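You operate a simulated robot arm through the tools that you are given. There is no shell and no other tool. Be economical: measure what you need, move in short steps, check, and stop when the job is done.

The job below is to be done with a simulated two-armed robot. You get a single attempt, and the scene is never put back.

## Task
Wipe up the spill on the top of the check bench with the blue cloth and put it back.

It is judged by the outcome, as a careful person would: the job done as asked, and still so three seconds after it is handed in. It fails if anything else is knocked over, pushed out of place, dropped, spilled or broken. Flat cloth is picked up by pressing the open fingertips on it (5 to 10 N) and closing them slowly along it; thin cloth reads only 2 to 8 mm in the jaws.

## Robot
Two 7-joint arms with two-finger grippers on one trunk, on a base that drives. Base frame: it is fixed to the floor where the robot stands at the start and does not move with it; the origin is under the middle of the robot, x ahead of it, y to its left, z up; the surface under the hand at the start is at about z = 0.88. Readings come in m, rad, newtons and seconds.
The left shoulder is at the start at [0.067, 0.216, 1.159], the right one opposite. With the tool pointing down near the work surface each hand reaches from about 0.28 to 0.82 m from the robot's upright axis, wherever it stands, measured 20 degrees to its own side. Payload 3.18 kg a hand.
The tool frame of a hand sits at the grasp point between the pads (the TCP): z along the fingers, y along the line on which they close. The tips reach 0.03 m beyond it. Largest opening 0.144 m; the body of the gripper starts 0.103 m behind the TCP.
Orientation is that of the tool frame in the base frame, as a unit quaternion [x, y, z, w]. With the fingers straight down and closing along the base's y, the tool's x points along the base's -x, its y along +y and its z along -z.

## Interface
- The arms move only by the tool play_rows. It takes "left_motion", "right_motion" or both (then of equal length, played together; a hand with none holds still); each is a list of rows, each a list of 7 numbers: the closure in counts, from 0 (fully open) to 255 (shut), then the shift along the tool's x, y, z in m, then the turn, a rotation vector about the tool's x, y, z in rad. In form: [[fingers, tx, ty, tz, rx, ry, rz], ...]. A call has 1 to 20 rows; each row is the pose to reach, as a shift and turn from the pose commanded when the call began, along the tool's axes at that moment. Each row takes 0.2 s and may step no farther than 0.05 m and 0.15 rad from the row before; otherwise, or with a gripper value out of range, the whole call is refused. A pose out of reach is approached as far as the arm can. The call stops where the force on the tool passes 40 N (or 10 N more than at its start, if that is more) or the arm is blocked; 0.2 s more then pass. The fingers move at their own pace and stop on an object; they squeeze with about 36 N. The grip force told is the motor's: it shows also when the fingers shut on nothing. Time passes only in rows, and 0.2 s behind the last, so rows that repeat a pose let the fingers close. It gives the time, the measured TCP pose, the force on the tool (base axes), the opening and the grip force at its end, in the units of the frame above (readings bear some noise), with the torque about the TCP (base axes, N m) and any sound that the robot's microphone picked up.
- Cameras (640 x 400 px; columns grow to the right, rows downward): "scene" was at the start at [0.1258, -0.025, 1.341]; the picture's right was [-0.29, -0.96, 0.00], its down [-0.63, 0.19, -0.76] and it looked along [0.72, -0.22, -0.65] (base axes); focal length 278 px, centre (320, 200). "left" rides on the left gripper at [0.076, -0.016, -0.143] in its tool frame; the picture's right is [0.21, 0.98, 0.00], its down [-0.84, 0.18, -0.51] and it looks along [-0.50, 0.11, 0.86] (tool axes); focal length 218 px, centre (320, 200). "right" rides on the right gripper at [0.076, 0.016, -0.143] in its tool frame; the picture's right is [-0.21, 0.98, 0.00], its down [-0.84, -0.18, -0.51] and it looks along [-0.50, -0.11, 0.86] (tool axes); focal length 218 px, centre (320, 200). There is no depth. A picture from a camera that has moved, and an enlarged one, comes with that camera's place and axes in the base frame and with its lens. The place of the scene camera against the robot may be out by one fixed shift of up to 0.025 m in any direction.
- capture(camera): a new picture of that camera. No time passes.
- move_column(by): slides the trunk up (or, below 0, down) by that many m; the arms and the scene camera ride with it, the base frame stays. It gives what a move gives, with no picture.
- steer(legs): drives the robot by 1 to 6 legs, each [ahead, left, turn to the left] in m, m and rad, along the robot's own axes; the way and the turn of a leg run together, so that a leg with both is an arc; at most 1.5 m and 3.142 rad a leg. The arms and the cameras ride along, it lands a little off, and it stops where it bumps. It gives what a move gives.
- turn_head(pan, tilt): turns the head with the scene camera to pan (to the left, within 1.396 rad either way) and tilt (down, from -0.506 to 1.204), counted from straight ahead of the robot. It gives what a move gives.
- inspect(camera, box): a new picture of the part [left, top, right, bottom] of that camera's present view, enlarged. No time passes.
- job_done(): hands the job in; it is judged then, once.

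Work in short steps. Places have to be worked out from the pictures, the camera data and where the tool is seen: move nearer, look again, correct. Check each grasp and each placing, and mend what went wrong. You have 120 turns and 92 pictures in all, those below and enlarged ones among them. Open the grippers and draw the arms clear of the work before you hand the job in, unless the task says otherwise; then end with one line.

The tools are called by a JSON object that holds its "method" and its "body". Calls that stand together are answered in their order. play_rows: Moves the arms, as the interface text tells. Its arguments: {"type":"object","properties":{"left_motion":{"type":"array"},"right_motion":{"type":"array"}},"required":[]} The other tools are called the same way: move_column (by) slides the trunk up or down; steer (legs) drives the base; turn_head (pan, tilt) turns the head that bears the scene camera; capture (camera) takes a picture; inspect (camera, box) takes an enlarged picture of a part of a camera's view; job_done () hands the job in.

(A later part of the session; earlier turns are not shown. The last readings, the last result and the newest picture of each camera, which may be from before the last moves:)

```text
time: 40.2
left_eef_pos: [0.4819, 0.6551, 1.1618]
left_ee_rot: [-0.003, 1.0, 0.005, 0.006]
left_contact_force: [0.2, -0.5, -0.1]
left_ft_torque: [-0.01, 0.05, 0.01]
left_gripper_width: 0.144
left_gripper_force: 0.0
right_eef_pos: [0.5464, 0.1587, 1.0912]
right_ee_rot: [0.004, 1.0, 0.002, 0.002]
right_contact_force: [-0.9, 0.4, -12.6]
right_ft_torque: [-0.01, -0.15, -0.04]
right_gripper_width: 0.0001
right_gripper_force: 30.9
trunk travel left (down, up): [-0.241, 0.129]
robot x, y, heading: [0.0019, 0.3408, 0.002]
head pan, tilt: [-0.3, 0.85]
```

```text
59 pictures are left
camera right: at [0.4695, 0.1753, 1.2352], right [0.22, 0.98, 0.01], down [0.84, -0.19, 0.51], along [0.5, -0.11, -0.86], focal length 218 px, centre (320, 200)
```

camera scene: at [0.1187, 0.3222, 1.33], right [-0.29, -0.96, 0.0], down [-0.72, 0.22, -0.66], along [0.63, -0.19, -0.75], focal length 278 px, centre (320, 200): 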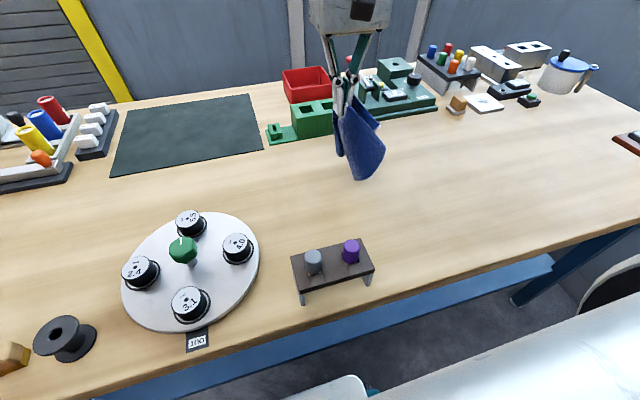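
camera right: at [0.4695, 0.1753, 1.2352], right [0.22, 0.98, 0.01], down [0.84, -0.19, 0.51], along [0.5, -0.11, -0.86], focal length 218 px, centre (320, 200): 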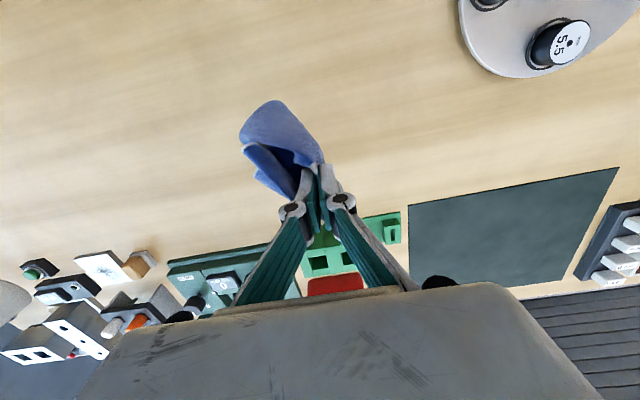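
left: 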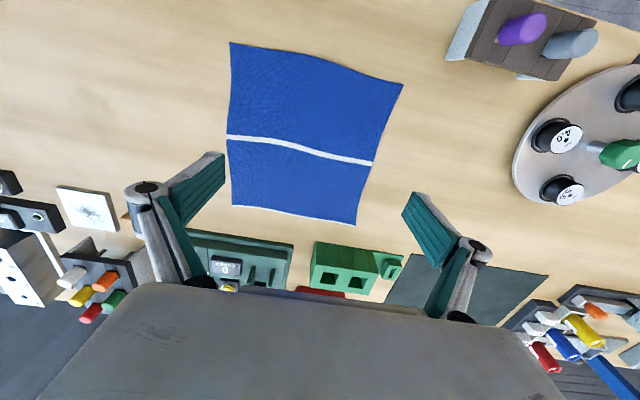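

The cloth still hangs but the grip reads thin, so I lower now: straight down 9 cm, then down and to the right to lay it out, ending at about (0.54, −0.03).

{"method": "play_rows", "body": {"right_motion": [[255, 0, 0, 0.03, 0, 0, 0], [255, 0, 0, 0.06, 0, 0, 0], [255, 0, 0, 0.085, 0, 0, 0], [255, 0, -0.015, 0.1, 0, 0, 0], [255, 0, -0.03, 0.115, 0, 0, 0], [255, 0, -0.05, 0.13, 0, 0, 0], [255, 0, -0.07, 0.145, 0, 0, 0], [255, 0, -0.09, 0.155, 0, 0, 0], [255, 0, -0.11, 0.163, 0, 0, 0], [255, 0, -0.13, 0.168, 0, 0, 0], [255, 0, -0.15, 0.17, 0, 0, 0], [255, 0, -0.17, 0.17, 0, 0, 0], [255, 0, -0.19, 0.17, 0, 0, 0], [255, 0, -0.19, 0.17, 0, 0, 0]]}}

{"method": "capture", "body": {"camera": "right"}}

{"method": "capture", "body": {"camera": "scene"}}

```text
time: 43.2
left_eef_pos: [0.4809, 0.6566, 1.161]
left_ee_rot: [-0.003, 1.0, 0.005, 0.005]
left_contact_force: [-0.7, 0.5, -0.1]
left_ft_torque: [0.02, 0.05, -0.03]
left_gripper_width: 0.144
left_gripper_force: 0.1
right_eef_pos: [0.5424, -0.0306, 0.9199]
right_ee_rot: [0.004, 1.0, 0.002, 0.003]
right_contact_force: [0.5, 0.8, -2.5]
right_ft_torque: [-0.07, 0.07, -0.02]
right_gripper_width: 0.0018
right_gripper_force: 31.8
trunk travel left (down, up): [-0.241, 0.129]
robot x, y, heading: [-0.0056, 0.3472, 0.004]
head pan, tilt: [-0.3, 0.85]
```

```text
58 pictures are left
camera right: at [0.4673, -0.0143, 1.0634], right [0.22, 0.98, 0.0], down [0.84, -0.19, 0.51], along [0.5, -0.11, -0.86], focal length 218 px, centre (320, 200)
```

right: 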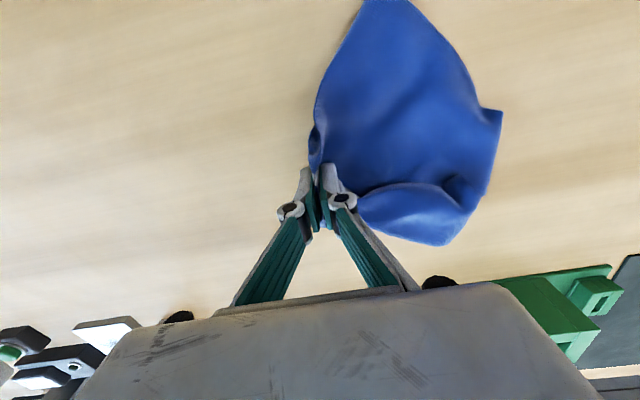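

```text
57 pictures are left
camera scene: at [0.1188, 0.3226, 1.33], right [-0.29, -0.96, 0.0], down [-0.72, 0.22, -0.66], along [0.63, -0.19, -0.75], focal length 278 px, centre (320, 200)
```

scene: 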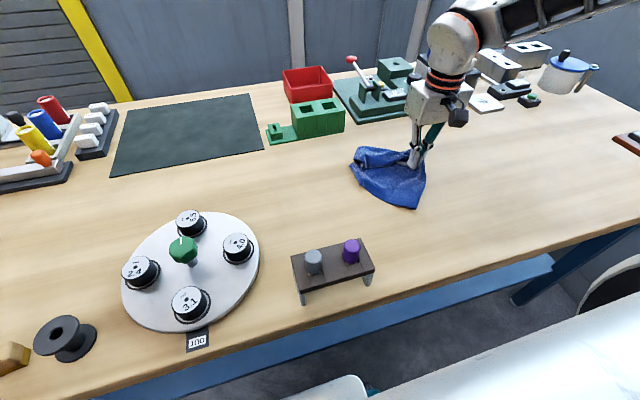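

The cloth is down around its old place. I lower 5 mm, open the fingers a bit and lift away to see how it lies.

{"method": "play_rows", "body": {"right_motion": [[255, 0, 0, 0.005, 0, 0, 0], [240, 0, 0, 0.005, 0, 0, 0], [220, 0, 0, 0.005, 0, 0, 0], [200, 0, 0, 0.005, 0, 0, 0], [200, 0, 0, 0.0, 0, 0, 0], [200, 0, 0, -0.03, 0, 0, 0], [200, 0, 0, -0.06, 0, 0, 0], [200, 0, 0, -0.1, 0, 0, 0], [200, 0.03, 0, -0.13, 0, 0, 0], [200, 0.06, 0, -0.16, 0, 0, 0], [200, 0.06, 0, -0.16, 0, 0, 0]]}}

{"method": "capture", "body": {"camera": "right"}}

{"method": "inspect", "body": {"camera": "scene", "box": [320, 120, 460, 225]}}

```text
time: 45.6
left_eef_pos: [0.4829, 0.6555, 1.1603]
left_ee_rot: [-0.002, 1.0, 0.005, 0.004]
left_contact_force: [-1.1, 0.6, -0.5]
left_ft_torque: [-0.02, 0.04, 0.01]
left_gripper_width: 0.1439
left_gripper_force: 0.1
right_eef_pos: [0.4861, -0.0321, 1.0787]
right_ee_rot: [0.003, 1.0, 0.002, 0.002]
right_contact_force: [0.4, 0.7, -0.7]
right_ft_torque: [-0.02, 0.03, -0.01]
right_gripper_width: 0.0311
right_gripper_force: 0.1
trunk travel left (down, up): [-0.241, 0.129]
robot x, y, heading: [-0.0016, 0.342, 0.006]
head pan, tilt: [-0.3, 0.85]
```

```text
56 pictures are left
camera right: at [0.4105, -0.0152, 1.2225], right [0.22, 0.98, 0.0], down [0.84, -0.19, 0.51], along [0.5, -0.11, -0.86], focal length 218 px, centre (320, 200)
```

right: 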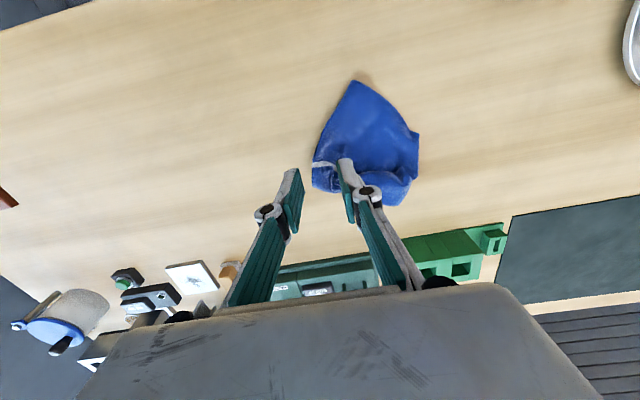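

```text
3.81 times, centred on (390, 172) of scene
camera zoom: at [0.1199, 0.3223, 1.3297], right [-0.29, -0.96, 0.0], down [-0.72, 0.22, -0.66], along [0.63, -0.19, -0.75], focal length 1059 px, centre (53, 305)
```

zoom: 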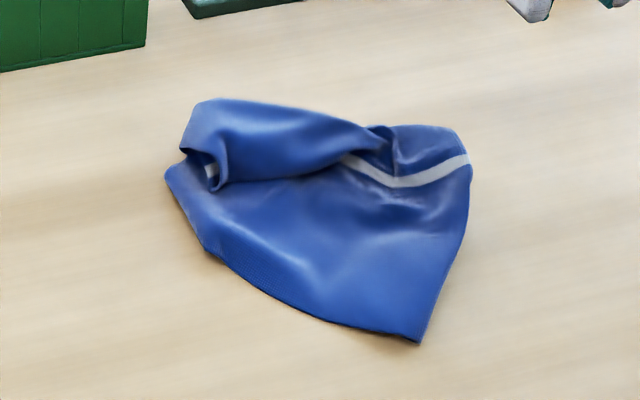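

The cloth is centred at about (0.545, 0.03) but rotated and partly rolled up. I'll spread it out: first take its near corner (≈0.42, 0.03) with the right hand and pull it to its old place. I hover closer to see it, also checking the faint mark near that corner.

{"method": "play_rows", "body": {"right_motion": [[193, 0.01, 0.02, 0.03, 0, 0, 0], [193, 0.02, 0.04, 0.06, 0, 0, 0], [193, 0.026, 0.065, 0.09, 0, 0, 0], [193, 0.026, 0.065, 0.12, 0, 0, 0], [193, 0.026, 0.065, 0.12, 0, 0, 0]]}}

{"method": "capture", "body": {"camera": "right"}}

{"method": "inspect", "body": {"camera": "scene", "box": [320, 120, 460, 225]}}

```text
time: 46.8
left_eef_pos: [0.4811, 0.6561, 1.162]
left_ee_rot: [-0.003, 1.0, 0.005, 0.005]
left_contact_force: [-1.4, -0.1, -0.6]
left_ft_torque: [-0.01, -0.02, -0.02]
left_gripper_width: 0.144
left_gripper_force: 0.1
right_eef_pos: [0.4596, 0.0369, 0.9594]
right_ee_rot: [0.004, 1.0, 0.002, 0.003]
right_contact_force: [0.0, 0.3, 0.2]
right_ft_torque: [0.01, 0.01, -0.01]
right_gripper_width: 0.0351
right_gripper_force: 0.0
trunk travel left (down, up): [-0.241, 0.129]
robot x, y, heading: [-0.0007, 0.3435, 0.004]
head pan, tilt: [-0.3, 0.85]
```

```text
54 pictures are left
camera right: at [0.382, 0.054, 1.102], right [0.22, 0.98, 0.0], down [0.84, -0.19, 0.51], along [0.5, -0.11, -0.86], focal length 218 px, centre (320, 200)
```

right: 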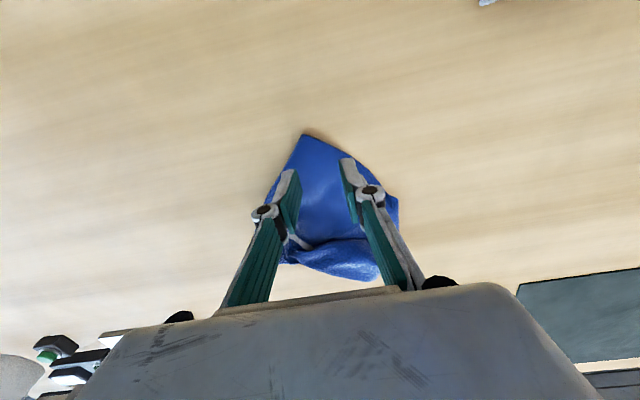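

```text
3.81 times, centred on (390, 172) of scene
camera zoom: at [0.1185, 0.3225, 1.3301], right [-0.29, -0.96, 0.0], down [-0.72, 0.22, -0.66], along [0.63, -0.19, -0.75], focal length 1059 px, centre (53, 305)
```

zoom: 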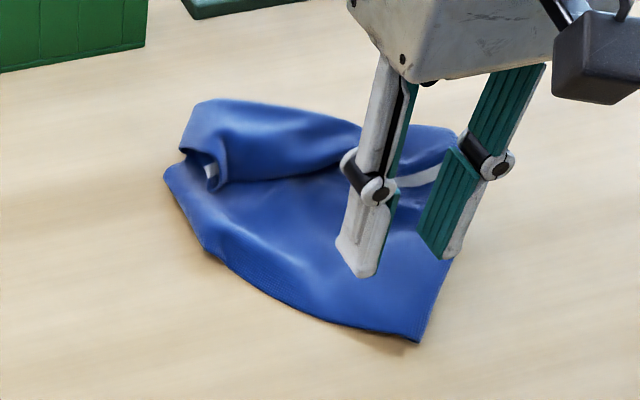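

The mark was only a shadow. The corner tip is at (0.433, 0.026); I shift slightly and lower to contact about 2.5 cm inside it.

{"method": "play_rows", "body": {"right_motion": [[193, 0.003, -0.01, 0.02, 0, 0, 0], [193, 0.003, -0.01, 0.04, 0, 0, 0], [193, 0.003, -0.01, 0.046, 0, 0, 0], [193, 0.003, -0.01, 0.048, 0, 0, 0], [193, 0.003, -0.01, 0.0495, 0, 0, 0], [193, 0.003, -0.01, 0.0495, 0, 0, 0]]}}

```text
time: 48.2
left_eef_pos: [0.4802, 0.656, 1.1626]
left_ee_rot: [-0.003, 1.0, 0.005, 0.006]
left_contact_force: [0.1, -0.1, 1.0]
left_ft_torque: [-0.02, -0.03, 0.02]
left_gripper_width: 0.1442
left_gripper_force: 0.1
right_eef_pos: [0.4568, 0.0256, 0.9115]
right_ee_rot: [0.003, 1.0, 0.001, 0.003]
right_contact_force: [-2.0, -0.5, 14.5]
right_ft_torque: [-0.02, -0.05, 0.05]
right_gripper_width: 0.0351
right_gripper_force: 0.0
trunk travel left (down, up): [-0.241, 0.129]
robot x, y, heading: [-0.0027, 0.3473, 0.001]
head pan, tilt: [-0.3, 0.85]
```

Contact at 14 N; I ease slightly and close slowly.

{"method": "play_rows", "body": {"right_motion": [[193, 0, 0, -0.0007, 0, 0, 0], [200, 0, 0, -0.0007, 0, 0, 0], [207, 0, 0, -0.0007, 0, 0, 0], [214, 0, 0, -0.0007, 0, 0, 0], [221, 0, 0, -0.0007, 0, 0, 0], [228, 0, 0, -0.0007, 0, 0, 0], [235, 0, 0, -0.0007, 0, 0, 0], [242, 0, 0, -0.0007, 0, 0, 0], [249, 0, 0, -0.0007, 0, 0, 0], [255, 0, 0, -0.0007, 0, 0, 0], [255, 0, 0, -0.0007, 0, 0, 0]]}}

{"method": "inspect", "body": {"camera": "scene", "box": [320, 120, 460, 225]}}

```text
time: 50.6
left_eef_pos: [0.4817, 0.6556, 1.1611]
left_ee_rot: [-0.002, 1.0, 0.005, 0.006]
left_contact_force: [1.2, -0.1, -0.6]
left_ft_torque: [0.04, 0.01, 0.03]
left_gripper_width: 0.1438
left_gripper_force: 0.0
right_eef_pos: [0.457, 0.0252, 0.9122]
right_ee_rot: [0.003, 1.0, 0.001, 0.002]
right_contact_force: [0.6, 1.5, -1.1]
right_ft_torque: [0.01, 0.07, 0.03]
right_gripper_width: 0.0057
right_gripper_force: 32.5
trunk travel left (down, up): [-0.241, 0.129]
robot x, y, heading: [-0.0014, 0.3425, 0.009]
head pan, tilt: [-0.3, 0.85]
```

```text
3.81 times, centred on (390, 172) of scene
camera zoom: at [0.1188, 0.3223, 1.33], right [-0.29, -0.96, 0.0], down [-0.72, 0.22, -0.66], along [0.63, -0.19, -0.75], focal length 1059 px, centre (53, 305)
```

zoom: 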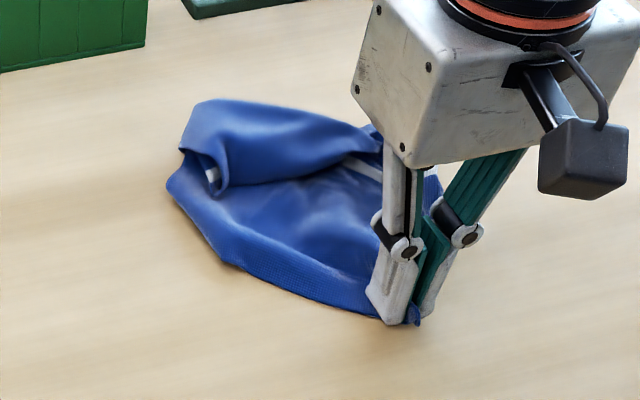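

Corner firmly held (5.7 mm). I lift it high so the cloth unrolls by its own weight, then will lay it down diagonally starting with the opposite corner.

{"method": "play_rows", "body": {"right_motion": [[255, 0, 0, -0.03, 0, 0, 0], [255, 0, 0, -0.06, 0, 0, 0], [255, -0.01, 0, -0.09, 0, 0, 0], [255, -0.03, 0.01, -0.12, 0, 0, 0], [255, -0.05, 0.02, -0.15, 0, 0, 0], [255, -0.07, 0.03, -0.17, 0, 0, 0], [255, -0.09, 0.04, -0.18, 0, 0, 0], [255, -0.11, 0.05, -0.18, 0, 0, 0], [255, -0.12, 0.06, -0.18, 0, 0, 0], [255, -0.12, 0.06, -0.18, 0, 0, 0]]}}

{"method": "move_column", "body": {"by": 0.12}}

{"method": "capture", "body": {"camera": "scene"}}

{"method": "capture", "body": {"camera": "right"}}

```text
time: 52.8
left_eef_pos: [0.4816, 0.6559, 1.1623]
left_ee_rot: [-0.003, 1.0, 0.006, 0.005]
left_contact_force: [-0.7, -0.5, -0.4]
left_ft_torque: [0.01, 0.01, 0.0]
left_gripper_width: 0.1442
left_gripper_force: 0.1
right_eef_pos: [0.5778, 0.0838, 1.093]
right_ee_rot: [0.003, 1.0, 0.002, 0.003]
right_contact_force: [-3.1, -0.6, 6.6]
right_ft_torque: [0.02, 0.1, 0.03]
right_gripper_width: 0.0002
right_gripper_force: 28.5
trunk travel left (down, up): [-0.241, 0.129]
robot x, y, heading: [-0.0038, 0.3436, 0.005]
head pan, tilt: [-0.3, 0.85]
```

```text
time: 54.3
left_eef_pos: [0.4811, 0.6568, 1.2805]
left_ee_rot: [-0.003, 1.0, 0.005, 0.006]
left_contact_force: [0.1, -0.2, -0.5]
left_ft_torque: [0.0, -0.01, -0.05]
left_gripper_width: 0.1438
left_gripper_force: 0.0
right_eef_pos: [0.5772, 0.0829, 1.2121]
right_ee_rot: [0.004, 1.0, 0.002, 0.003]
right_contact_force: [0.8, 0.4, -0.9]
right_ft_torque: [-0.04, 0.02, -0.01]
right_gripper_width: 0.0019
right_gripper_force: 32.7
trunk travel left (down, up): [-0.361, 0.009]
robot x, y, heading: [0.003, 0.3422, 0.007]
head pan, tilt: [-0.3, 0.85]
```

```text
51 pictures are left
camera scene: at [0.0927, 0.3221, 1.4515], right [-0.29, -0.96, 0.0], down [-0.72, 0.22, -0.66], along [0.63, -0.19, -0.75], focal length 278 px, centre (320, 200)
```

scene: 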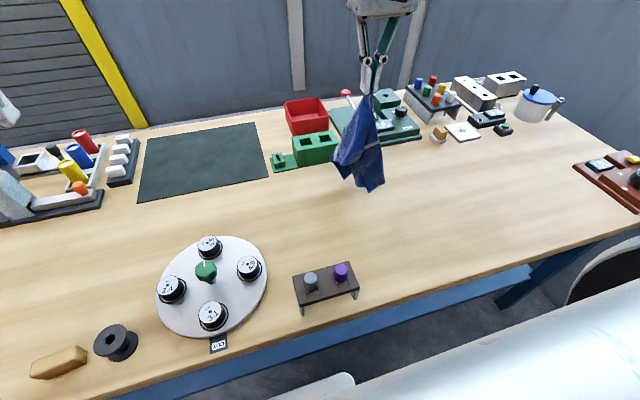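

```text
50 pictures are left
camera right: at [0.5003, 0.1001, 1.3558], right [0.22, 0.98, 0.0], down [0.84, -0.19, 0.51], along [0.5, -0.11, -0.86], focal length 218 px, centre (320, 200)
```

right: 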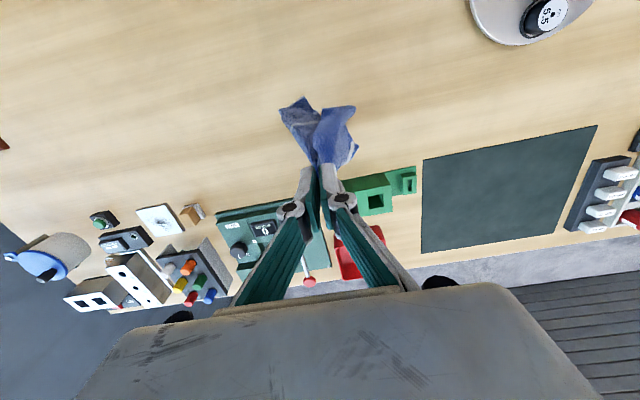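

The cloth hangs about 0.3 m, its lower tip just at the table. I move to the back left and lay it in an arc towards the near right, ending with the corner near (0.43, −0.09).

{"method": "play_rows", "body": {"right_motion": [[255, -0.025, 0.015, 0, 0, 0, 0], [255, -0.05, 0.03, 0, 0, 0, 0], [255, -0.063, 0.037, 0, 0, 0, 0], [255, -0.063, 0.037, 0, 0, 0, 0], [255, -0.063, 0.037, 0.01, 0, 0, 0], [255, -0.036, 0.01, 0.015, 0, 0, 0], [255, -0.008, -0.018, 0.02, 0, 0, 0], [255, 0.017, -0.043, 0.03, 0, 0, 0], [255, 0.042, -0.068, 0.045, 0, 0, 0], [255, 0.065, -0.091, 0.065, 0, 0, 0], [255, 0.085, -0.111, 0.09, 0, 0, 0], [255, 0.104, -0.13, 0.118, 0, 0, 0], [255, 0.119, -0.145, 0.148, 0, 0, 0], [255, 0.131, -0.157, 0.18, 0, 0, 0], [255, 0.14, -0.166, 0.214, 0, 0, 0], [255, 0.145, -0.171, 0.249, 0, 0, 0], [255, 0.147, -0.173, 0.28, 0, 0, 0], [255, 0.147, -0.173, 0.28, 0, 0, 0]]}}

{"method": "capture", "body": {"camera": "scene"}}

{"method": "capture", "body": {"camera": "right"}}

```text
time: 58.1
left_eef_pos: [0.4814, 0.6551, 1.2816]
left_ee_rot: [-0.003, 1.0, 0.005, 0.005]
left_contact_force: [-0.8, -1.1, 1.1]
left_ft_torque: [-0.01, 0.01, 0.0]
left_gripper_width: 0.1438
left_gripper_force: 0.1
right_eef_pos: [0.4289, -0.0872, 0.9315]
right_ee_rot: [0.002, 1.0, 0.002, 0.003]
right_contact_force: [-0.6, 1.2, 1.8]
right_ft_torque: [0.02, -0.04, 0.01]
right_gripper_width: 0.0007
right_gripper_force: 30.6
right hand out of reach, approached as far as the arm can: row 1, 2, 3, 4, 5, 6
trunk travel left (down, up): [-0.361, 0.009]
robot x, y, heading: [-0.001, 0.3483, 0.003]
head pan, tilt: [-0.3, 0.85]
```

```text
49 pictures are left
camera scene: at [0.0921, 0.3222, 1.4516], right [-0.29, -0.96, 0.0], down [-0.72, 0.22, -0.66], along [0.63, -0.19, -0.75], focal length 278 px, centre (320, 200)
```

scene: 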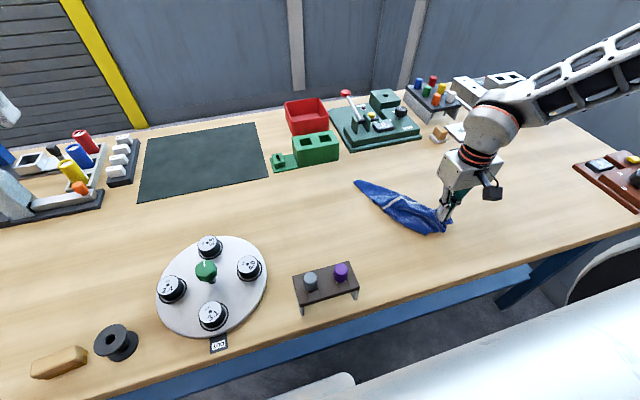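

```text
48 pictures are left
camera right: at [0.3533, -0.0718, 1.0749], right [0.22, 0.98, 0.0], down [0.84, -0.19, 0.51], along [0.5, -0.11, -0.86], focal length 218 px, centre (320, 200)
```

right: 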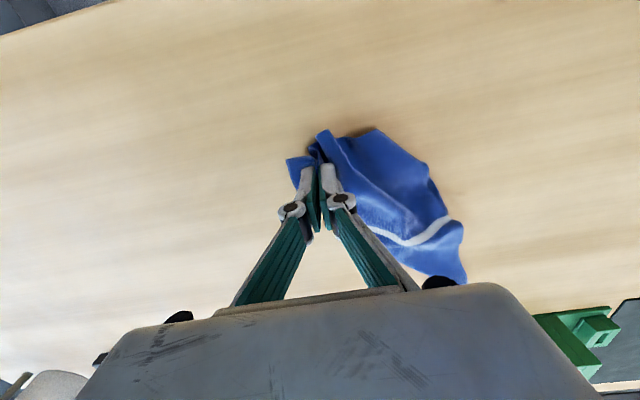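

It is laid diagonally as a strip now. I release, lift away, lower the trunk to its former height and look from above.

{"method": "play_rows", "body": {"right_motion": [[255, 0, 0, 0.012, 0, 0, 0], [235, 0, 0, 0.012, 0, 0, 0], [215, 0, 0, 0.012, 0, 0, 0], [200, 0, 0, 0.008, 0, 0, 0], [200, 0, 0, -0.03, 0, 0, 0], [200, 0, 0, -0.07, 0, 0, 0], [200, 0, 0, -0.11, 0, 0, 0], [200, 0.02, 0, -0.15, 0, 0, 0], [200, 0.03, 0.0, -0.19, 0, 0, 0], [200, 0.03, 0.0, -0.23, 0, 0, 0], [200, 0.03, 0, -0.26, 0, 0, 0], [200, 0.03, 0, -0.26, 0, 0, 0]]}}

{"method": "move_column", "body": {"by": -0.12}}

{"method": "capture", "body": {"camera": "right"}}

{"method": "inspect", "body": {"camera": "scene", "box": [330, 130, 510, 265]}}

```text
time: 60.7
left_eef_pos: [0.4807, 0.6555, 1.2804]
left_ee_rot: [-0.003, 1.0, 0.006, 0.005]
left_contact_force: [0.0, -0.3, 0.1]
left_ft_torque: [0.04, -0.03, -0.01]
left_gripper_width: 0.1438
left_gripper_force: 0.2
right_eef_pos: [0.3963, -0.0882, 1.1493]
right_ee_rot: [0.004, 1.0, 0.002, 0.003]
right_contact_force: [0.5, 0.4, 0.1]
right_ft_torque: [0.01, -0.01, -0.03]
right_gripper_width: 0.031
right_gripper_force: 0.1
right hand out of reach, approached as far as the arm can: row 10, 11, 12
trunk travel left (down, up): [-0.361, 0.009]
robot x, y, heading: [0.0031, 0.3463, 0.005]
head pan, tilt: [-0.3, 0.85]
```

```text
time: 62.2
left_eef_pos: [0.4807, 0.6565, 1.1623]
left_ee_rot: [-0.003, 1.0, 0.005, 0.006]
left_contact_force: [-0.1, -0.4, 0.1]
left_ft_torque: [-0.01, -0.06, -0.02]
left_gripper_width: 0.1439
left_gripper_force: 0.0
right_eef_pos: [0.395, -0.0864, 1.0321]
right_ee_rot: [0.002, 1.0, 0.001, 0.003]
right_contact_force: [-0.7, 0.0, 0.8]
right_ft_torque: [0.04, -0.03, 0.01]
right_gripper_width: 0.0311
right_gripper_force: 0.0
trunk travel left (down, up): [-0.241, 0.129]
robot x, y, heading: [0.0036, 0.3445, 0.003]
head pan, tilt: [-0.3, 0.85]
```

```text
47 pictures are left
camera right: at [0.3179, -0.0698, 1.1754], right [0.22, 0.98, 0.0], down [0.84, -0.19, 0.51], along [0.5, -0.11, -0.86], focal length 218 px, centre (320, 200)
```

right: 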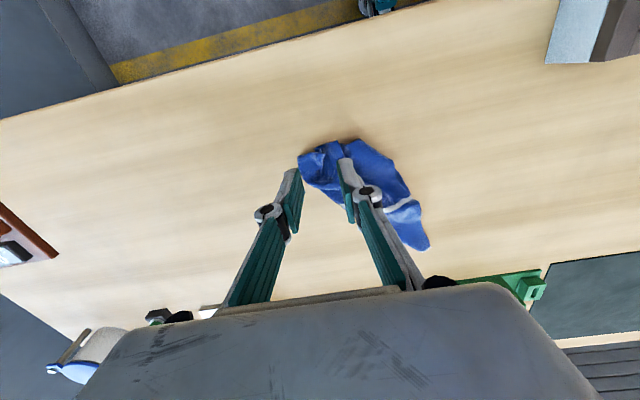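

```text
2.96 times, centred on (420, 198) of scene
camera zoom: at [0.1182, 0.3221, 1.3303], right [-0.29, -0.96, 0.0], down [-0.72, 0.22, -0.66], along [0.63, -0.19, -0.75], focal length 823 px, centre (24, 207)
```

zoom: 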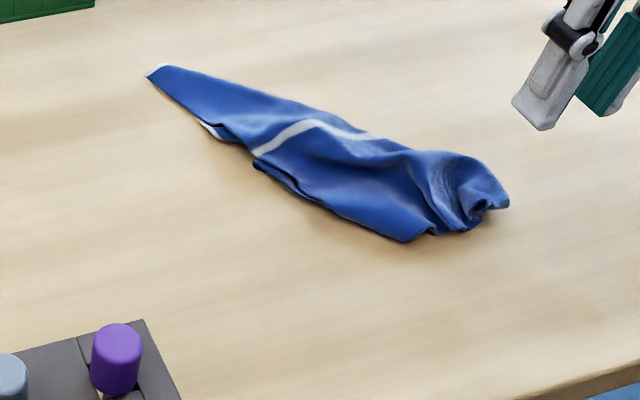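

The left edge of the cloth is now laid out, from (0.616, 0.06) to (0.39, −0.04); the right half is tucked. I move the right hand further back for an unobstructed top view.

{"method": "play_rows", "body": {"right_motion": [[200, -0.04, 0, -0.02, 0, 0, 0], [200, -0.08, 0, -0.04, 0, 0, 0], [200, -0.12, 0, -0.04, 0, 0, 0], [200, -0.16, 0, -0.04, 0, 0, 0], [200, -0.2, 0, -0.04, 0, 0, 0], [200, -0.22, 0, -0.04, 0, 0, 0], [200, -0.22, 0, -0.04, 0, 0, 0]]}}

{"method": "inspect", "body": {"camera": "right", "box": [180, 0, 500, 200]}}

```text
time: 63.8
left_eef_pos: [0.4827, 0.656, 1.1615]
left_ee_rot: [-0.003, 1.0, 0.005, 0.005]
left_contact_force: [0.3, 0.1, -0.9]
left_ft_torque: [0.0, -0.01, 0.0]
left_gripper_width: 0.1438
left_gripper_force: 0.1
right_eef_pos: [0.5055, -0.0979, 1.0351]
right_ee_rot: [0.034, 0.999, -0.025, 0.02]
right_contact_force: [1.2, -0.2, 0.3]
right_ft_torque: [-0.01, -0.07, 0.02]
right_gripper_width: 0.0308
right_gripper_force: 0.1
right hand out of reach, approached as far as the arm can: row 1, 2, 3, 4, 5, 6, 7
trunk travel left (down, up): [-0.241, 0.129]
robot x, y, heading: [-0.0012, 0.344, 0.007]
head pan, tilt: [-0.3, 0.85]
```

```text
2.00 times, centred on (340, 100) of right
camera zoom: at [0.4258, -0.069, 1.175], right [0.28, 0.96, -0.04], down [0.81, -0.21, 0.55], along [0.52, -0.18, -0.83], focal length 436 px, centre (280, 400)
```

zoom: 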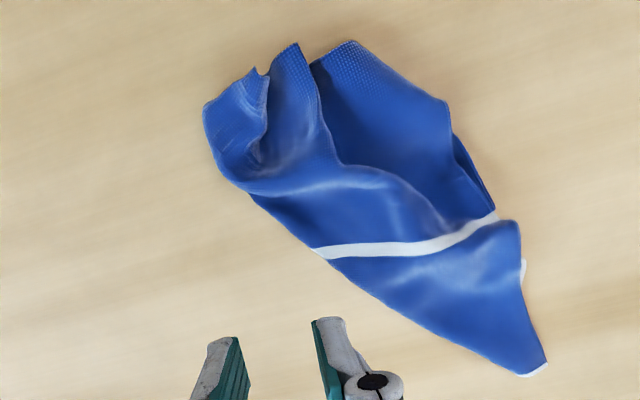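

The near edge corner F of the left edge is about (0.402, −0.035), the far tip T about (0.635, 0.07); the far right flap seems folded under. I plan to hold the left edge at both ends and hang the cloth from it. First I straighten the hand's slight tilt and hover over F.

{"method": "play_rows", "body": {"right_motion": [[193, 0.025, 0.018, 0.01, -0.015, 0.013, -0.022], [193, 0.05, 0.036, 0.025, -0.03, 0.026, -0.044], [193, 0.07, 0.05, 0.05, -0.05, 0.04, -0.068], [193, 0.08, 0.06, 0.075, -0.05, 0.04, -0.068], [193, 0.08, 0.06, 0.075, -0.05, 0.04, -0.068]]}}

{"method": "inspect", "body": {"camera": "right", "box": [180, 60, 500, 260]}}

```text
time: 65.0
left_eef_pos: [0.4815, 0.6556, 1.1614]
left_ee_rot: [-0.003, 1.0, 0.005, 0.005]
left_contact_force: [0.8, 0.4, 0.5]
left_ft_torque: [0.02, -0.03, 0.0]
left_gripper_width: 0.1438
left_gripper_force: 0.1
right_eef_pos: [0.4302, -0.0348, 0.9555]
right_ee_rot: [0.002, 1.0, 0.0, 0.0]
right_contact_force: [-0.4, 0.2, -0.2]
right_ft_torque: [0.0, 0.04, -0.02]
right_gripper_width: 0.0351
right_gripper_force: 0.1
trunk travel left (down, up): [-0.241, 0.129]
robot x, y, heading: [0.0006, 0.3439, 0.001]
head pan, tilt: [-0.3, 0.85]
```

```text
2.00 times, centred on (340, 160) of right
camera zoom: at [0.3544, -0.0179, 1.0994], right [0.21, 0.98, 0.0], down [0.84, -0.18, 0.51], along [0.5, -0.11, -0.86], focal length 436 px, centre (280, 280)
```

zoom: 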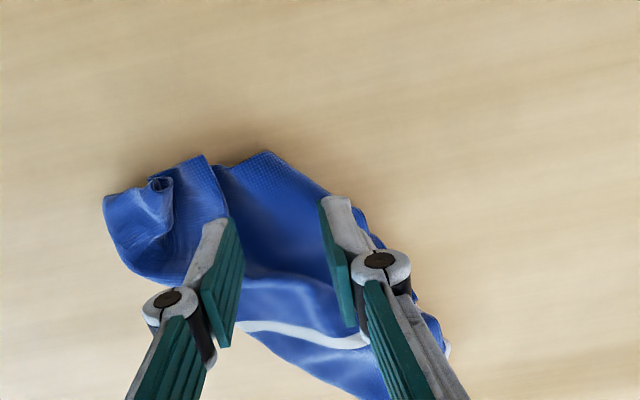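

F's tip is at (0.408, −0.037), the hand is right behind it. I lower to contact.

{"method": "play_rows", "body": {"right_motion": [[193, 0, -0.004, 0.02, 0, 0, 0], [193, 0, -0.004, 0.038, 0, 0, 0], [193, 0, -0.004, 0.043, 0, 0, 0], [193, 0, -0.004, 0.0445, 0, 0, 0], [193, 0, -0.004, 0.0445, 0, 0, 0]]}}

```text
time: 66.2
left_eef_pos: [0.4804, 0.656, 1.1634]
left_ee_rot: [-0.002, 1.0, 0.005, 0.006]
left_contact_force: [-0.2, 0.0, 1.1]
left_ft_torque: [0.03, -0.02, -0.01]
left_gripper_width: 0.144
left_gripper_force: 0.0
right_eef_pos: [0.4328, -0.0363, 0.9128]
right_ee_rot: [0.001, 1.0, 0.0, 0.003]
right_contact_force: [1.6, -1.0, 13.8]
right_ft_torque: [-0.15, -0.11, -0.03]
right_gripper_width: 0.0347
right_gripper_force: 0.0
trunk travel left (down, up): [-0.241, 0.129]
robot x, y, heading: [-0.0022, 0.3469, 0.004]
head pan, tilt: [-0.3, 0.85]
```

I close slowly on F, then raise 1 cm and move 8 cm back (slack), before drawing it right with the base.

{"method": "play_rows", "body": {"right_motion": [[193, 0, 0, -0.0007, 0, 0, 0], [200, 0, 0, -0.0007, 0, 0, 0], [207, 0, 0, -0.0007, 0, 0, 0], [214, 0, 0, -0.0007, 0, 0, 0], [221, 0, 0, -0.0007, 0, 0, 0], [228, 0, 0, -0.0007, 0, 0, 0], [235, 0, 0, -0.0007, 0, 0, 0], [242, 0, 0, -0.0007, 0, 0, 0], [249, 0, 0, -0.0007, 0, 0, 0], [255, 0, 0, -0.0007, 0, 0, 0], [255, 0, 0, -0.0007, 0, 0, 0], [255, 0, 0, -0.012, 0, 0, 0], [255, -0.02, -0.01, -0.012, 0, 0, 0], [255, -0.04, -0.02, -0.012, 0, 0, 0], [255, -0.06, -0.02, -0.012, 0, 0, 0], [255, -0.08, -0.02, -0.012, 0, 0, 0], [255, -0.08, -0.02, -0.012, 0, 0, 0]]}}

{"method": "steer", "body": {"legs": [[0, -0.11, 0]]}}

{"method": "inspect", "body": {"camera": "scene", "box": [280, 110, 480, 260]}}

{"method": "capture", "body": {"camera": "right"}}

```text
time: 69.8
left_eef_pos: [0.4806, 0.6556, 1.1617]
left_ee_rot: [-0.002, 1.0, 0.005, 0.005]
left_contact_force: [-0.2, 0.4, 0.2]
left_ft_torque: [-0.01, 0.01, -0.01]
left_gripper_width: 0.144
left_gripper_force: 0.0
right_eef_pos: [0.5117, -0.0575, 0.9231]
right_ee_rot: [0.0, 1.0, 0.0, 0.001]
right_contact_force: [0.2, 0.0, -0.3]
right_ft_torque: [-0.06, 0.05, 0.0]
right_gripper_width: 0.0065
right_gripper_force: 41.8
trunk travel left (down, up): [-0.241, 0.129]
robot x, y, heading: [-0.002, 0.3416, 0.002]
head pan, tilt: [-0.3, 0.85]
```

```text
time: 71.4
left_eef_pos: [0.4824, 0.5456, 1.1629]
left_ee_rot: [-0.001, 1.0, 0.005, 0.005]
left_contact_force: [0.5, -0.3, 0.2]
left_ft_torque: [0.0, 0.06, 0.02]
left_gripper_width: 0.1436
left_gripper_force: 0.0
right_eef_pos: [0.5111, -0.1677, 0.9206]
right_ee_rot: [0.002, 1.0, 0.0, 0.0]
right_contact_force: [0.6, 1.3, 1.0]
right_ft_torque: [-0.14, -0.05, 0.01]
right_gripper_width: 0.0035
right_gripper_force: 41.1
trunk travel left (down, up): [-0.241, 0.129]
robot x, y, heading: [-0.0029, 0.2315, 0.001]
head pan, tilt: [-0.3, 0.85]
```

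```text
2.67 times, centred on (380, 185) of scene
camera zoom: at [0.1192, 0.2126, 1.33], right [-0.29, -0.96, 0.0], down [-0.72, 0.22, -0.66], along [0.63, -0.19, -0.75], focal length 741 px, centre (160, 240)
```

zoom: 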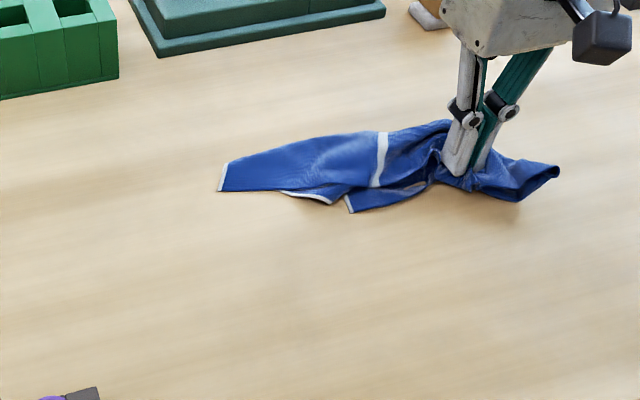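

```text
42 pictures are left
camera right: at [0.4354, -0.1516, 1.0658], right [0.21, 0.98, 0.0], down [0.84, -0.18, 0.51], along [0.5, -0.11, -0.86], focal length 218 px, centre (320, 200)
```

right: 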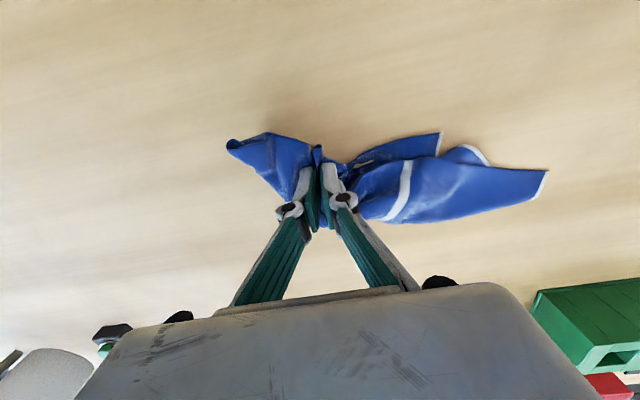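

Useful: both corners of the white-hemmed far edge are visible — T at (0.547, 0.034) and R at about (0.49, −0.063). I release F, lift, and hover over R to pull it out.

{"method": "play_rows", "body": {"right_motion": [[255, 0, 0, 0.007, 0, 0, 0], [235, 0, 0, 0.007, 0, 0, 0], [215, 0, 0, 0.007, 0, 0, 0], [193, 0, 0, 0.004, 0, 0, 0], [193, 0, 0, -0.03, 0, 0, 0], [193, 0, 0.02, -0.05, 0, 0, 0], [193, 0.01, 0.05, -0.05, 0, 0, 0], [193, 0.018, 0.085, -0.05, 0, 0, 0], [193, 0.018, 0.085, -0.05, 0, 0, 0]]}}

{"method": "inspect", "body": {"camera": "right", "box": [180, 60, 500, 260]}}

{"method": "inspect", "body": {"camera": "scene", "box": [320, 130, 440, 220]}}

```text
time: 73.4
left_eef_pos: [0.4809, 0.5453, 1.1628]
left_ee_rot: [-0.001, 1.0, 0.005, 0.005]
left_contact_force: [-0.8, -0.3, -0.9]
left_ft_torque: [0.02, -0.02, 0.01]
left_gripper_width: 0.1442
left_gripper_force: 0.0
right_eef_pos: [0.4922, -0.085, 0.9707]
right_ee_rot: [0.001, 1.0, -0.001, -0.001]
right_contact_force: [-0.8, -0.4, -1.2]
right_ft_torque: [0.06, 0.03, -0.03]
right_gripper_width: 0.0351
right_gripper_force: 0.0
trunk travel left (down, up): [-0.241, 0.129]
robot x, y, heading: [-0.0003, 0.2374, -0.001]
head pan, tilt: [-0.3, 0.85]
```

```text
2.00 times, centred on (340, 160) of right
camera zoom: at [0.4168, -0.0682, 1.1151], right [0.21, 0.98, 0.0], down [0.84, -0.18, 0.51], along [0.5, -0.11, -0.86], focal length 436 px, centre (280, 280)
```

zoom: 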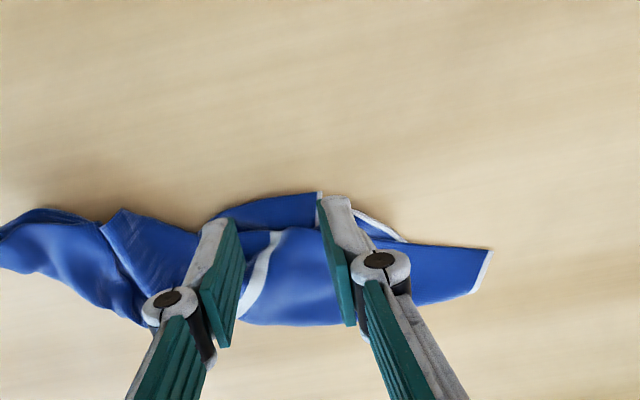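

```text
4.44 times, centred on (380, 175) of scene
camera zoom: at [0.1192, 0.2123, 1.33], right [-0.29, -0.96, 0.0], down [-0.72, 0.22, -0.66], along [0.63, -0.19, -0.75], focal length 1235 px, centre (53, 311)
```

zoom: 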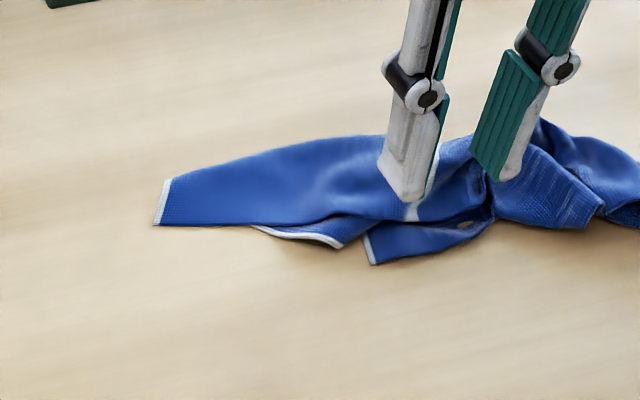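

R is at (0.502, −0.066). I shift to (0.508, −0.088) and lower onto its flap.

{"method": "play_rows", "body": {"right_motion": [[193, -0.012, -0.003, 0.02, 0, 0, 0], [193, -0.014, -0.003, 0.04, 0, 0, 0], [193, -0.014, -0.003, 0.05, 0, 0, 0], [193, -0.014, -0.003, 0.055, 0, 0, 0], [193, -0.014, -0.003, 0.058, 0, 0, 0], [193, -0.014, -0.003, 0.058, 0, 0, 0]]}}

{"method": "inspect", "body": {"camera": "right", "box": [180, 60, 500, 260]}}

```text
time: 74.8
left_eef_pos: [0.4822, 0.5467, 1.1616]
left_ee_rot: [-0.003, 1.0, 0.005, 0.006]
left_contact_force: [0.0, 0.2, 0.8]
left_ft_torque: [0.0, -0.01, 0.03]
left_gripper_width: 0.144
left_gripper_force: 0.1
right_eef_pos: [0.5081, -0.0862, 0.9139]
right_ee_rot: [0.002, 1.0, 0.0, 0.001]
right_contact_force: [0.7, 0.0, 0.7]
right_ft_torque: [0.01, -0.01, 0.01]
right_gripper_width: 0.0349
right_gripper_force: 0.0
trunk travel left (down, up): [-0.241, 0.129]
robot x, y, heading: [-0.0022, 0.2378, 0.003]
head pan, tilt: [-0.3, 0.85]
```

```text
2.00 times, centred on (340, 160) of right
camera zoom: at [0.4328, -0.0692, 1.0577], right [0.21, 0.98, 0.0], down [0.84, -0.18, 0.51], along [0.5, -0.11, -0.86], focal length 436 px, centre (280, 280)
```

zoom: 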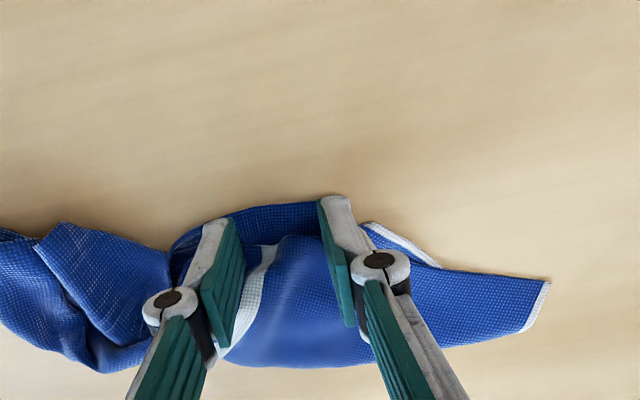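

Finger pads straddle the flap and the layer above. I shift 6 mm nearer so only the flap gets pinched, and press.

{"method": "play_rows", "body": {"right_motion": [[193, 0.006, 0, 0, 0, 0, 0], [193, 0.006, 0, 0.002, 0, 0, 0], [193, 0.006, 0, 0.003, 0, 0, 0], [193, 0.006, 0, 0.004, 0, 0, 0], [193, 0.006, 0, 0.004, 0, 0, 0]]}}

```text
time: 76.0
left_eef_pos: [0.4825, 0.5468, 1.1615]
left_ee_rot: [-0.001, 1.0, 0.005, 0.005]
left_contact_force: [-0.5, -0.6, -0.3]
left_ft_torque: [-0.01, 0.02, 0.0]
left_gripper_width: 0.1443
left_gripper_force: 0.1
right_eef_pos: [0.5006, -0.0845, 0.9108]
right_ee_rot: [0.001, 1.0, 0.0, 0.001]
right_contact_force: [0.8, -3.2, 19.2]
right_ft_torque: [-0.25, -0.14, 0.01]
right_gripper_width: 0.0343
right_gripper_force: 6.7
trunk travel left (down, up): [-0.241, 0.129]
robot x, y, heading: [0.0036, 0.2333, -0.0]
head pan, tilt: [-0.3, 0.85]
```

I ease off by 1 mm and close slowly, then pull R towards me and to the right with a slight lift.

{"method": "play_rows", "body": {"right_motion": [[193, 0, 0, -0.001, 0, 0, 0], [200, 0, 0, -0.001, 0, 0, 0], [207, 0, 0, -0.001, 0, 0, 0], [214, 0, 0, -0.001, 0, 0, 0], [221, 0, 0, -0.001, 0, 0, 0], [228, 0, 0, -0.001, 0, 0, 0], [235, 0, 0, -0.001, 0, 0, 0], [242, 0, 0, -0.001, 0, 0, 0], [249, 0, 0, -0.001, 0, 0, 0], [255, 0, 0, -0.001, 0, 0, 0], [255, 0, 0, -0.001, 0, 0, 0], [255, 0.01, 0, -0.01, 0, 0, 0], [255, 0.03, 0, -0.015, 0, 0, 0], [255, 0.05, -0.0, -0.015, 0, 0, 0], [255, 0.05, -0.0, -0.015, 0, 0, 0]]}}

{"method": "inspect", "body": {"camera": "scene", "box": [310, 120, 470, 240]}}

```text
time: 79.2
left_eef_pos: [0.4833, 0.5455, 1.1608]
left_ee_rot: [-0.002, 1.0, 0.005, 0.005]
left_contact_force: [0.3, 0.0, -0.4]
left_ft_torque: [-0.03, 0.01, -0.03]
left_gripper_width: 0.144
left_gripper_force: 0.2
right_eef_pos: [0.4513, -0.086, 0.926]
right_ee_rot: [0.002, 1.0, 0.0, 0.0]
right_contact_force: [-0.2, -1.2, -0.3]
right_ft_torque: [-0.11, 0.01, -0.02]
right_gripper_width: 0.001
right_gripper_force: 31.5
trunk travel left (down, up): [-0.241, 0.129]
robot x, y, heading: [-0.0006, 0.2373, 0.001]
head pan, tilt: [-0.3, 0.85]
```

```text
3.33 times, centred on (390, 180) of scene
camera zoom: at [0.1196, 0.213, 1.3299], right [-0.29, -0.96, 0.0], down [-0.72, 0.22, -0.66], along [0.63, -0.19, -0.75], focal length 926 px, centre (87, 267)
```

zoom: 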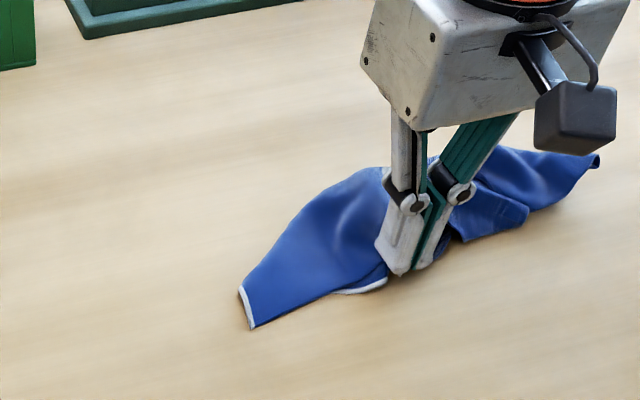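

The pinch holds but the whole cloth turned with it; T is now at (0.43, 0.02). I pull R to the right, away from T, to open the far edge.

{"method": "play_rows", "body": {"right_motion": [[255, 0, -0.025, 0, 0, 0, 0], [255, 0, -0.05, 0, 0, 0, 0], [255, 0, -0.075, 0, 0, 0, 0], [255, 0, -0.1, 0, 0, 0, 0], [255, 0, -0.12, 0, 0, 0, 0], [255, 0, -0.12, 0, 0, 0, 0]]}}

{"method": "inspect", "body": {"camera": "scene", "box": [320, 120, 520, 270]}}

{"method": "capture", "body": {"camera": "right"}}

```text
time: 80.6
left_eef_pos: [0.4826, 0.5461, 1.1613]
left_ee_rot: [-0.002, 1.0, 0.005, 0.006]
left_contact_force: [-0.2, 0.1, -0.3]
left_ft_torque: [0.0, -0.04, 0.01]
left_gripper_width: 0.1441
left_gripper_force: 0.0
right_eef_pos: [0.4531, -0.2037, 0.9265]
right_ee_rot: [0.002, 1.0, 0.0, -0.001]
right_contact_force: [-0.8, -0.5, 3.4]
right_ft_torque: [-0.04, -0.09, -0.04]
right_gripper_width: 0.0006
right_gripper_force: 28.7
trunk travel left (down, up): [-0.241, 0.129]
robot x, y, heading: [0.0003, 0.2375, -0.001]
head pan, tilt: [-0.3, 0.85]
```

```text
2.67 times, centred on (420, 195) of scene
camera zoom: at [0.1193, 0.2133, 1.33], right [-0.29, -0.96, 0.0], down [-0.72, 0.22, -0.66], along [0.63, -0.19, -0.75], focal length 741 px, centre (53, 213)
```

zoom: 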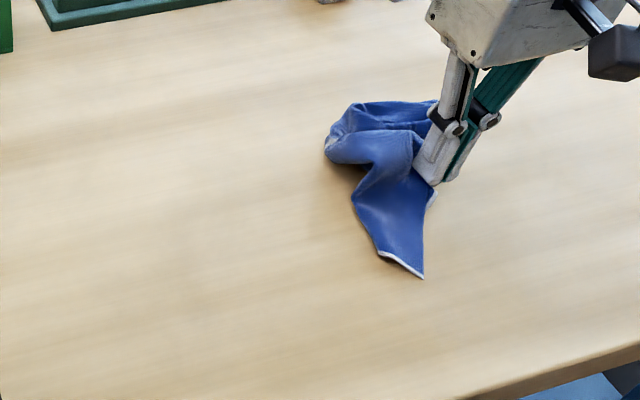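

```text
36 pictures are left
camera right: at [0.3772, -0.1867, 1.0694], right [0.21, 0.98, 0.0], down [0.84, -0.18, 0.51], along [0.5, -0.11, -0.86], focal length 218 px, centre (320, 200)
```

right: 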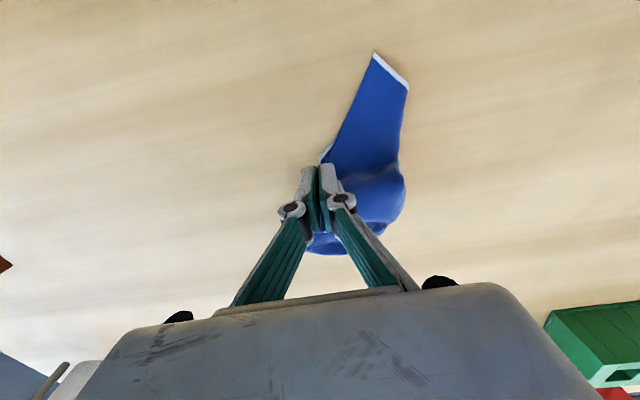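

I now hold near R, and T's hem lies at (0.374, −0.146). To open the far edge I lift R a little, bring it nearer, and draw it right with the base so T–R becomes a line along y.

{"method": "play_rows", "body": {"right_motion": [[255, 0, 0, -0.03, 0, 0, 0], [255, 0.02, -0.01, -0.03, 0, 0, 0], [255, 0.04, -0.02, -0.03, 0, 0, 0], [255, 0.065, -0.02, -0.03, 0, 0, 0], [255, 0.065, -0.02, -0.03, 0, 0, 0]]}}

{"method": "steer", "body": {"legs": [[0, -0.13, 0]]}}

{"method": "inspect", "body": {"camera": "scene", "box": [320, 120, 560, 300]}}

```text
time: 81.8
left_eef_pos: [0.4833, 0.5471, 1.162]
left_ee_rot: [-0.002, 1.0, 0.004, 0.005]
left_contact_force: [0.0, 0.4, 0.0]
left_ft_torque: [0.0, 0.0, 0.0]
left_gripper_width: 0.1442
left_gripper_force: 0.0
right_eef_pos: [0.3865, -0.224, 0.9552]
right_ee_rot: [0.002, 1.0, 0.0, 0.0]
right_contact_force: [0.6, 0.1, -0.3]
right_ft_torque: [0.08, 0.07, 0.0]
right_gripper_width: 0.0043
right_gripper_force: 42.8
trunk travel left (down, up): [-0.241, 0.129]
robot x, y, heading: [-0.0035, 0.2315, 0.003]
head pan, tilt: [-0.3, 0.85]
```

```text
time: 83.6
left_eef_pos: [0.483, 0.4171, 1.1623]
left_ee_rot: [-0.003, 1.0, 0.005, 0.005]
left_contact_force: [-0.1, 0.1, 1.0]
left_ft_torque: [0.01, 0.0, -0.01]
left_gripper_width: 0.1439
left_gripper_force: 0.1
right_eef_pos: [0.3868, -0.3526, 0.9542]
right_ee_rot: [0.002, 1.0, 0.0, 0.0]
right_contact_force: [0.9, -0.7, 3.0]
right_ft_torque: [0.07, -0.18, -0.01]
right_gripper_width: 0.0008
right_gripper_force: 29.3
trunk travel left (down, up): [-0.241, 0.129]
robot x, y, heading: [-0.0002, 0.1081, 0.008]
head pan, tilt: [-0.3, 0.85]
```

```text
2.22 times, centred on (440, 210) of scene
camera zoom: at [0.1198, 0.0838, 1.3299], right [-0.29, -0.96, 0.0], down [-0.72, 0.22, -0.66], along [0.63, -0.19, -0.75], focal length 618 px, centre (53, 178)
```

zoom: 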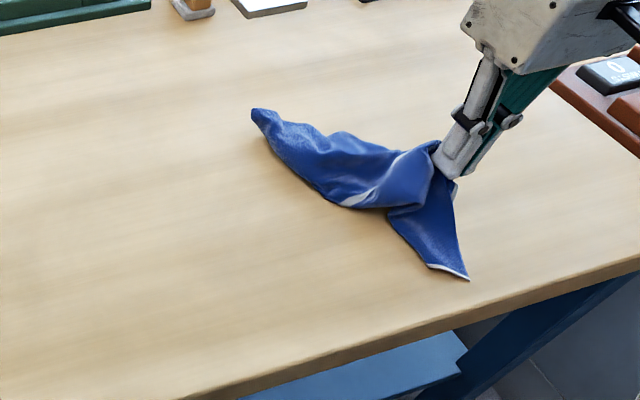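

T trails right beside the hand, so this doesn't open it. I'll hang the cloth again and relay it diagonally, then carry the side flaps outward. First lift high and go back, then trunk up and drive left.

{"method": "play_rows", "body": {"right_motion": [[255, 0, 0, -0.03, 0, 0, 0], [255, -0.02, 0, -0.06, 0, 0, 0], [255, -0.05, 0, -0.085, 0, 0, 0], [255, -0.08, 0, -0.11, 0, 0, 0], [255, -0.11, 0, -0.13, 0, 0, 0], [255, -0.14, 0.02, -0.14, 0, 0, 0], [255, -0.17, 0.05, -0.14, 0, 0, 0], [255, -0.18, 0.08, -0.14, 0, 0, 0], [255, -0.18, 0.11, -0.14, 0, 0, 0], [255, -0.18, 0.13, -0.14, 0, 0, 0], [255, -0.18, 0.13, -0.14, 0, 0, 0]]}}

{"method": "move_column", "body": {"by": 0.125}}

{"method": "steer", "body": {"legs": [[0, 0.24, 0]]}}

{"method": "capture", "body": {"camera": "scene"}}

```text
time: 86.0
left_eef_pos: [0.4805, 0.4215, 1.1608]
left_ee_rot: [-0.003, 1.0, 0.003, 0.006]
left_contact_force: [0.9, 0.9, -0.8]
left_ft_torque: [-0.2, 0.01, -0.02]
left_gripper_width: 0.1441
left_gripper_force: 0.0
right_eef_pos: [0.5387, -0.2447, 1.0969]
right_ee_rot: [0.015, 1.0, -0.02, 0.017]
right_contact_force: [0.1, 0.4, -1.7]
right_ft_torque: [-0.18, -0.03, -0.01]
right_gripper_width: 0.0051
right_gripper_force: 37.5
right hand out of reach, approached as far as the arm can: row 2, 3, 4, 5, 6, 7, 8, 9, 10, 11
trunk travel left (down, up): [-0.241, 0.129]
robot x, y, heading: [0.0016, 0.1055, 0.003]
head pan, tilt: [-0.3, 0.85]
```

```text
time: 87.5
left_eef_pos: [0.4827, 0.4172, 1.2866]
left_ee_rot: [-0.002, 1.0, 0.005, 0.004]
left_contact_force: [0.1, -0.8, 0.2]
left_ft_torque: [0.01, -0.04, -0.01]
left_gripper_width: 0.1439
left_gripper_force: 0.0
right_eef_pos: [0.5332, -0.255, 1.244]
right_ee_rot: [0.018, 0.999, -0.018, 0.042]
right_contact_force: [0.4, -0.3, 0.1]
right_ft_torque: [-0.03, -0.01, 0.01]
right_gripper_width: 0.0
right_gripper_force: 30.3
trunk travel left (down, up): [-0.366, 0.004]
robot x, y, heading: [0.0023, 0.1072, 0.004]
head pan, tilt: [-0.3, 0.85]
```

```text
time: 90.2
left_eef_pos: [0.4807, 0.6598, 1.2857]
left_ee_rot: [-0.002, 1.0, 0.005, 0.005]
left_contact_force: [0.1, 0.2, 0.1]
left_ft_torque: [-0.02, 0.0, 0.02]
left_gripper_width: 0.144
left_gripper_force: 0.0
right_eef_pos: [0.5325, -0.0127, 1.2418]
right_ee_rot: [0.017, 0.999, -0.015, 0.043]
right_contact_force: [-0.5, 0.3, 0.8]
right_ft_torque: [-0.02, 0.02, 0.0]
right_gripper_width: 0.0
right_gripper_force: 30.3
trunk travel left (down, up): [-0.366, 0.004]
robot x, y, heading: [-0.0007, 0.3489, 0.009]
head pan, tilt: [-0.3, 0.85]
```

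```text
34 pictures are left
camera scene: at [0.0927, 0.3255, 1.4563], right [-0.29, -0.96, 0.0], down [-0.72, 0.22, -0.66], along [0.63, -0.19, -0.75], focal length 278 px, centre (320, 200)
```

scene: 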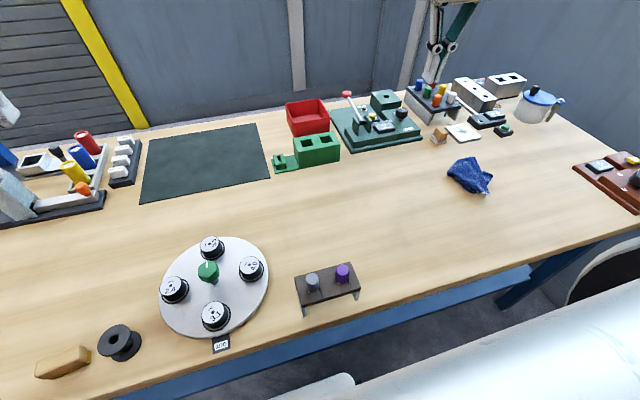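

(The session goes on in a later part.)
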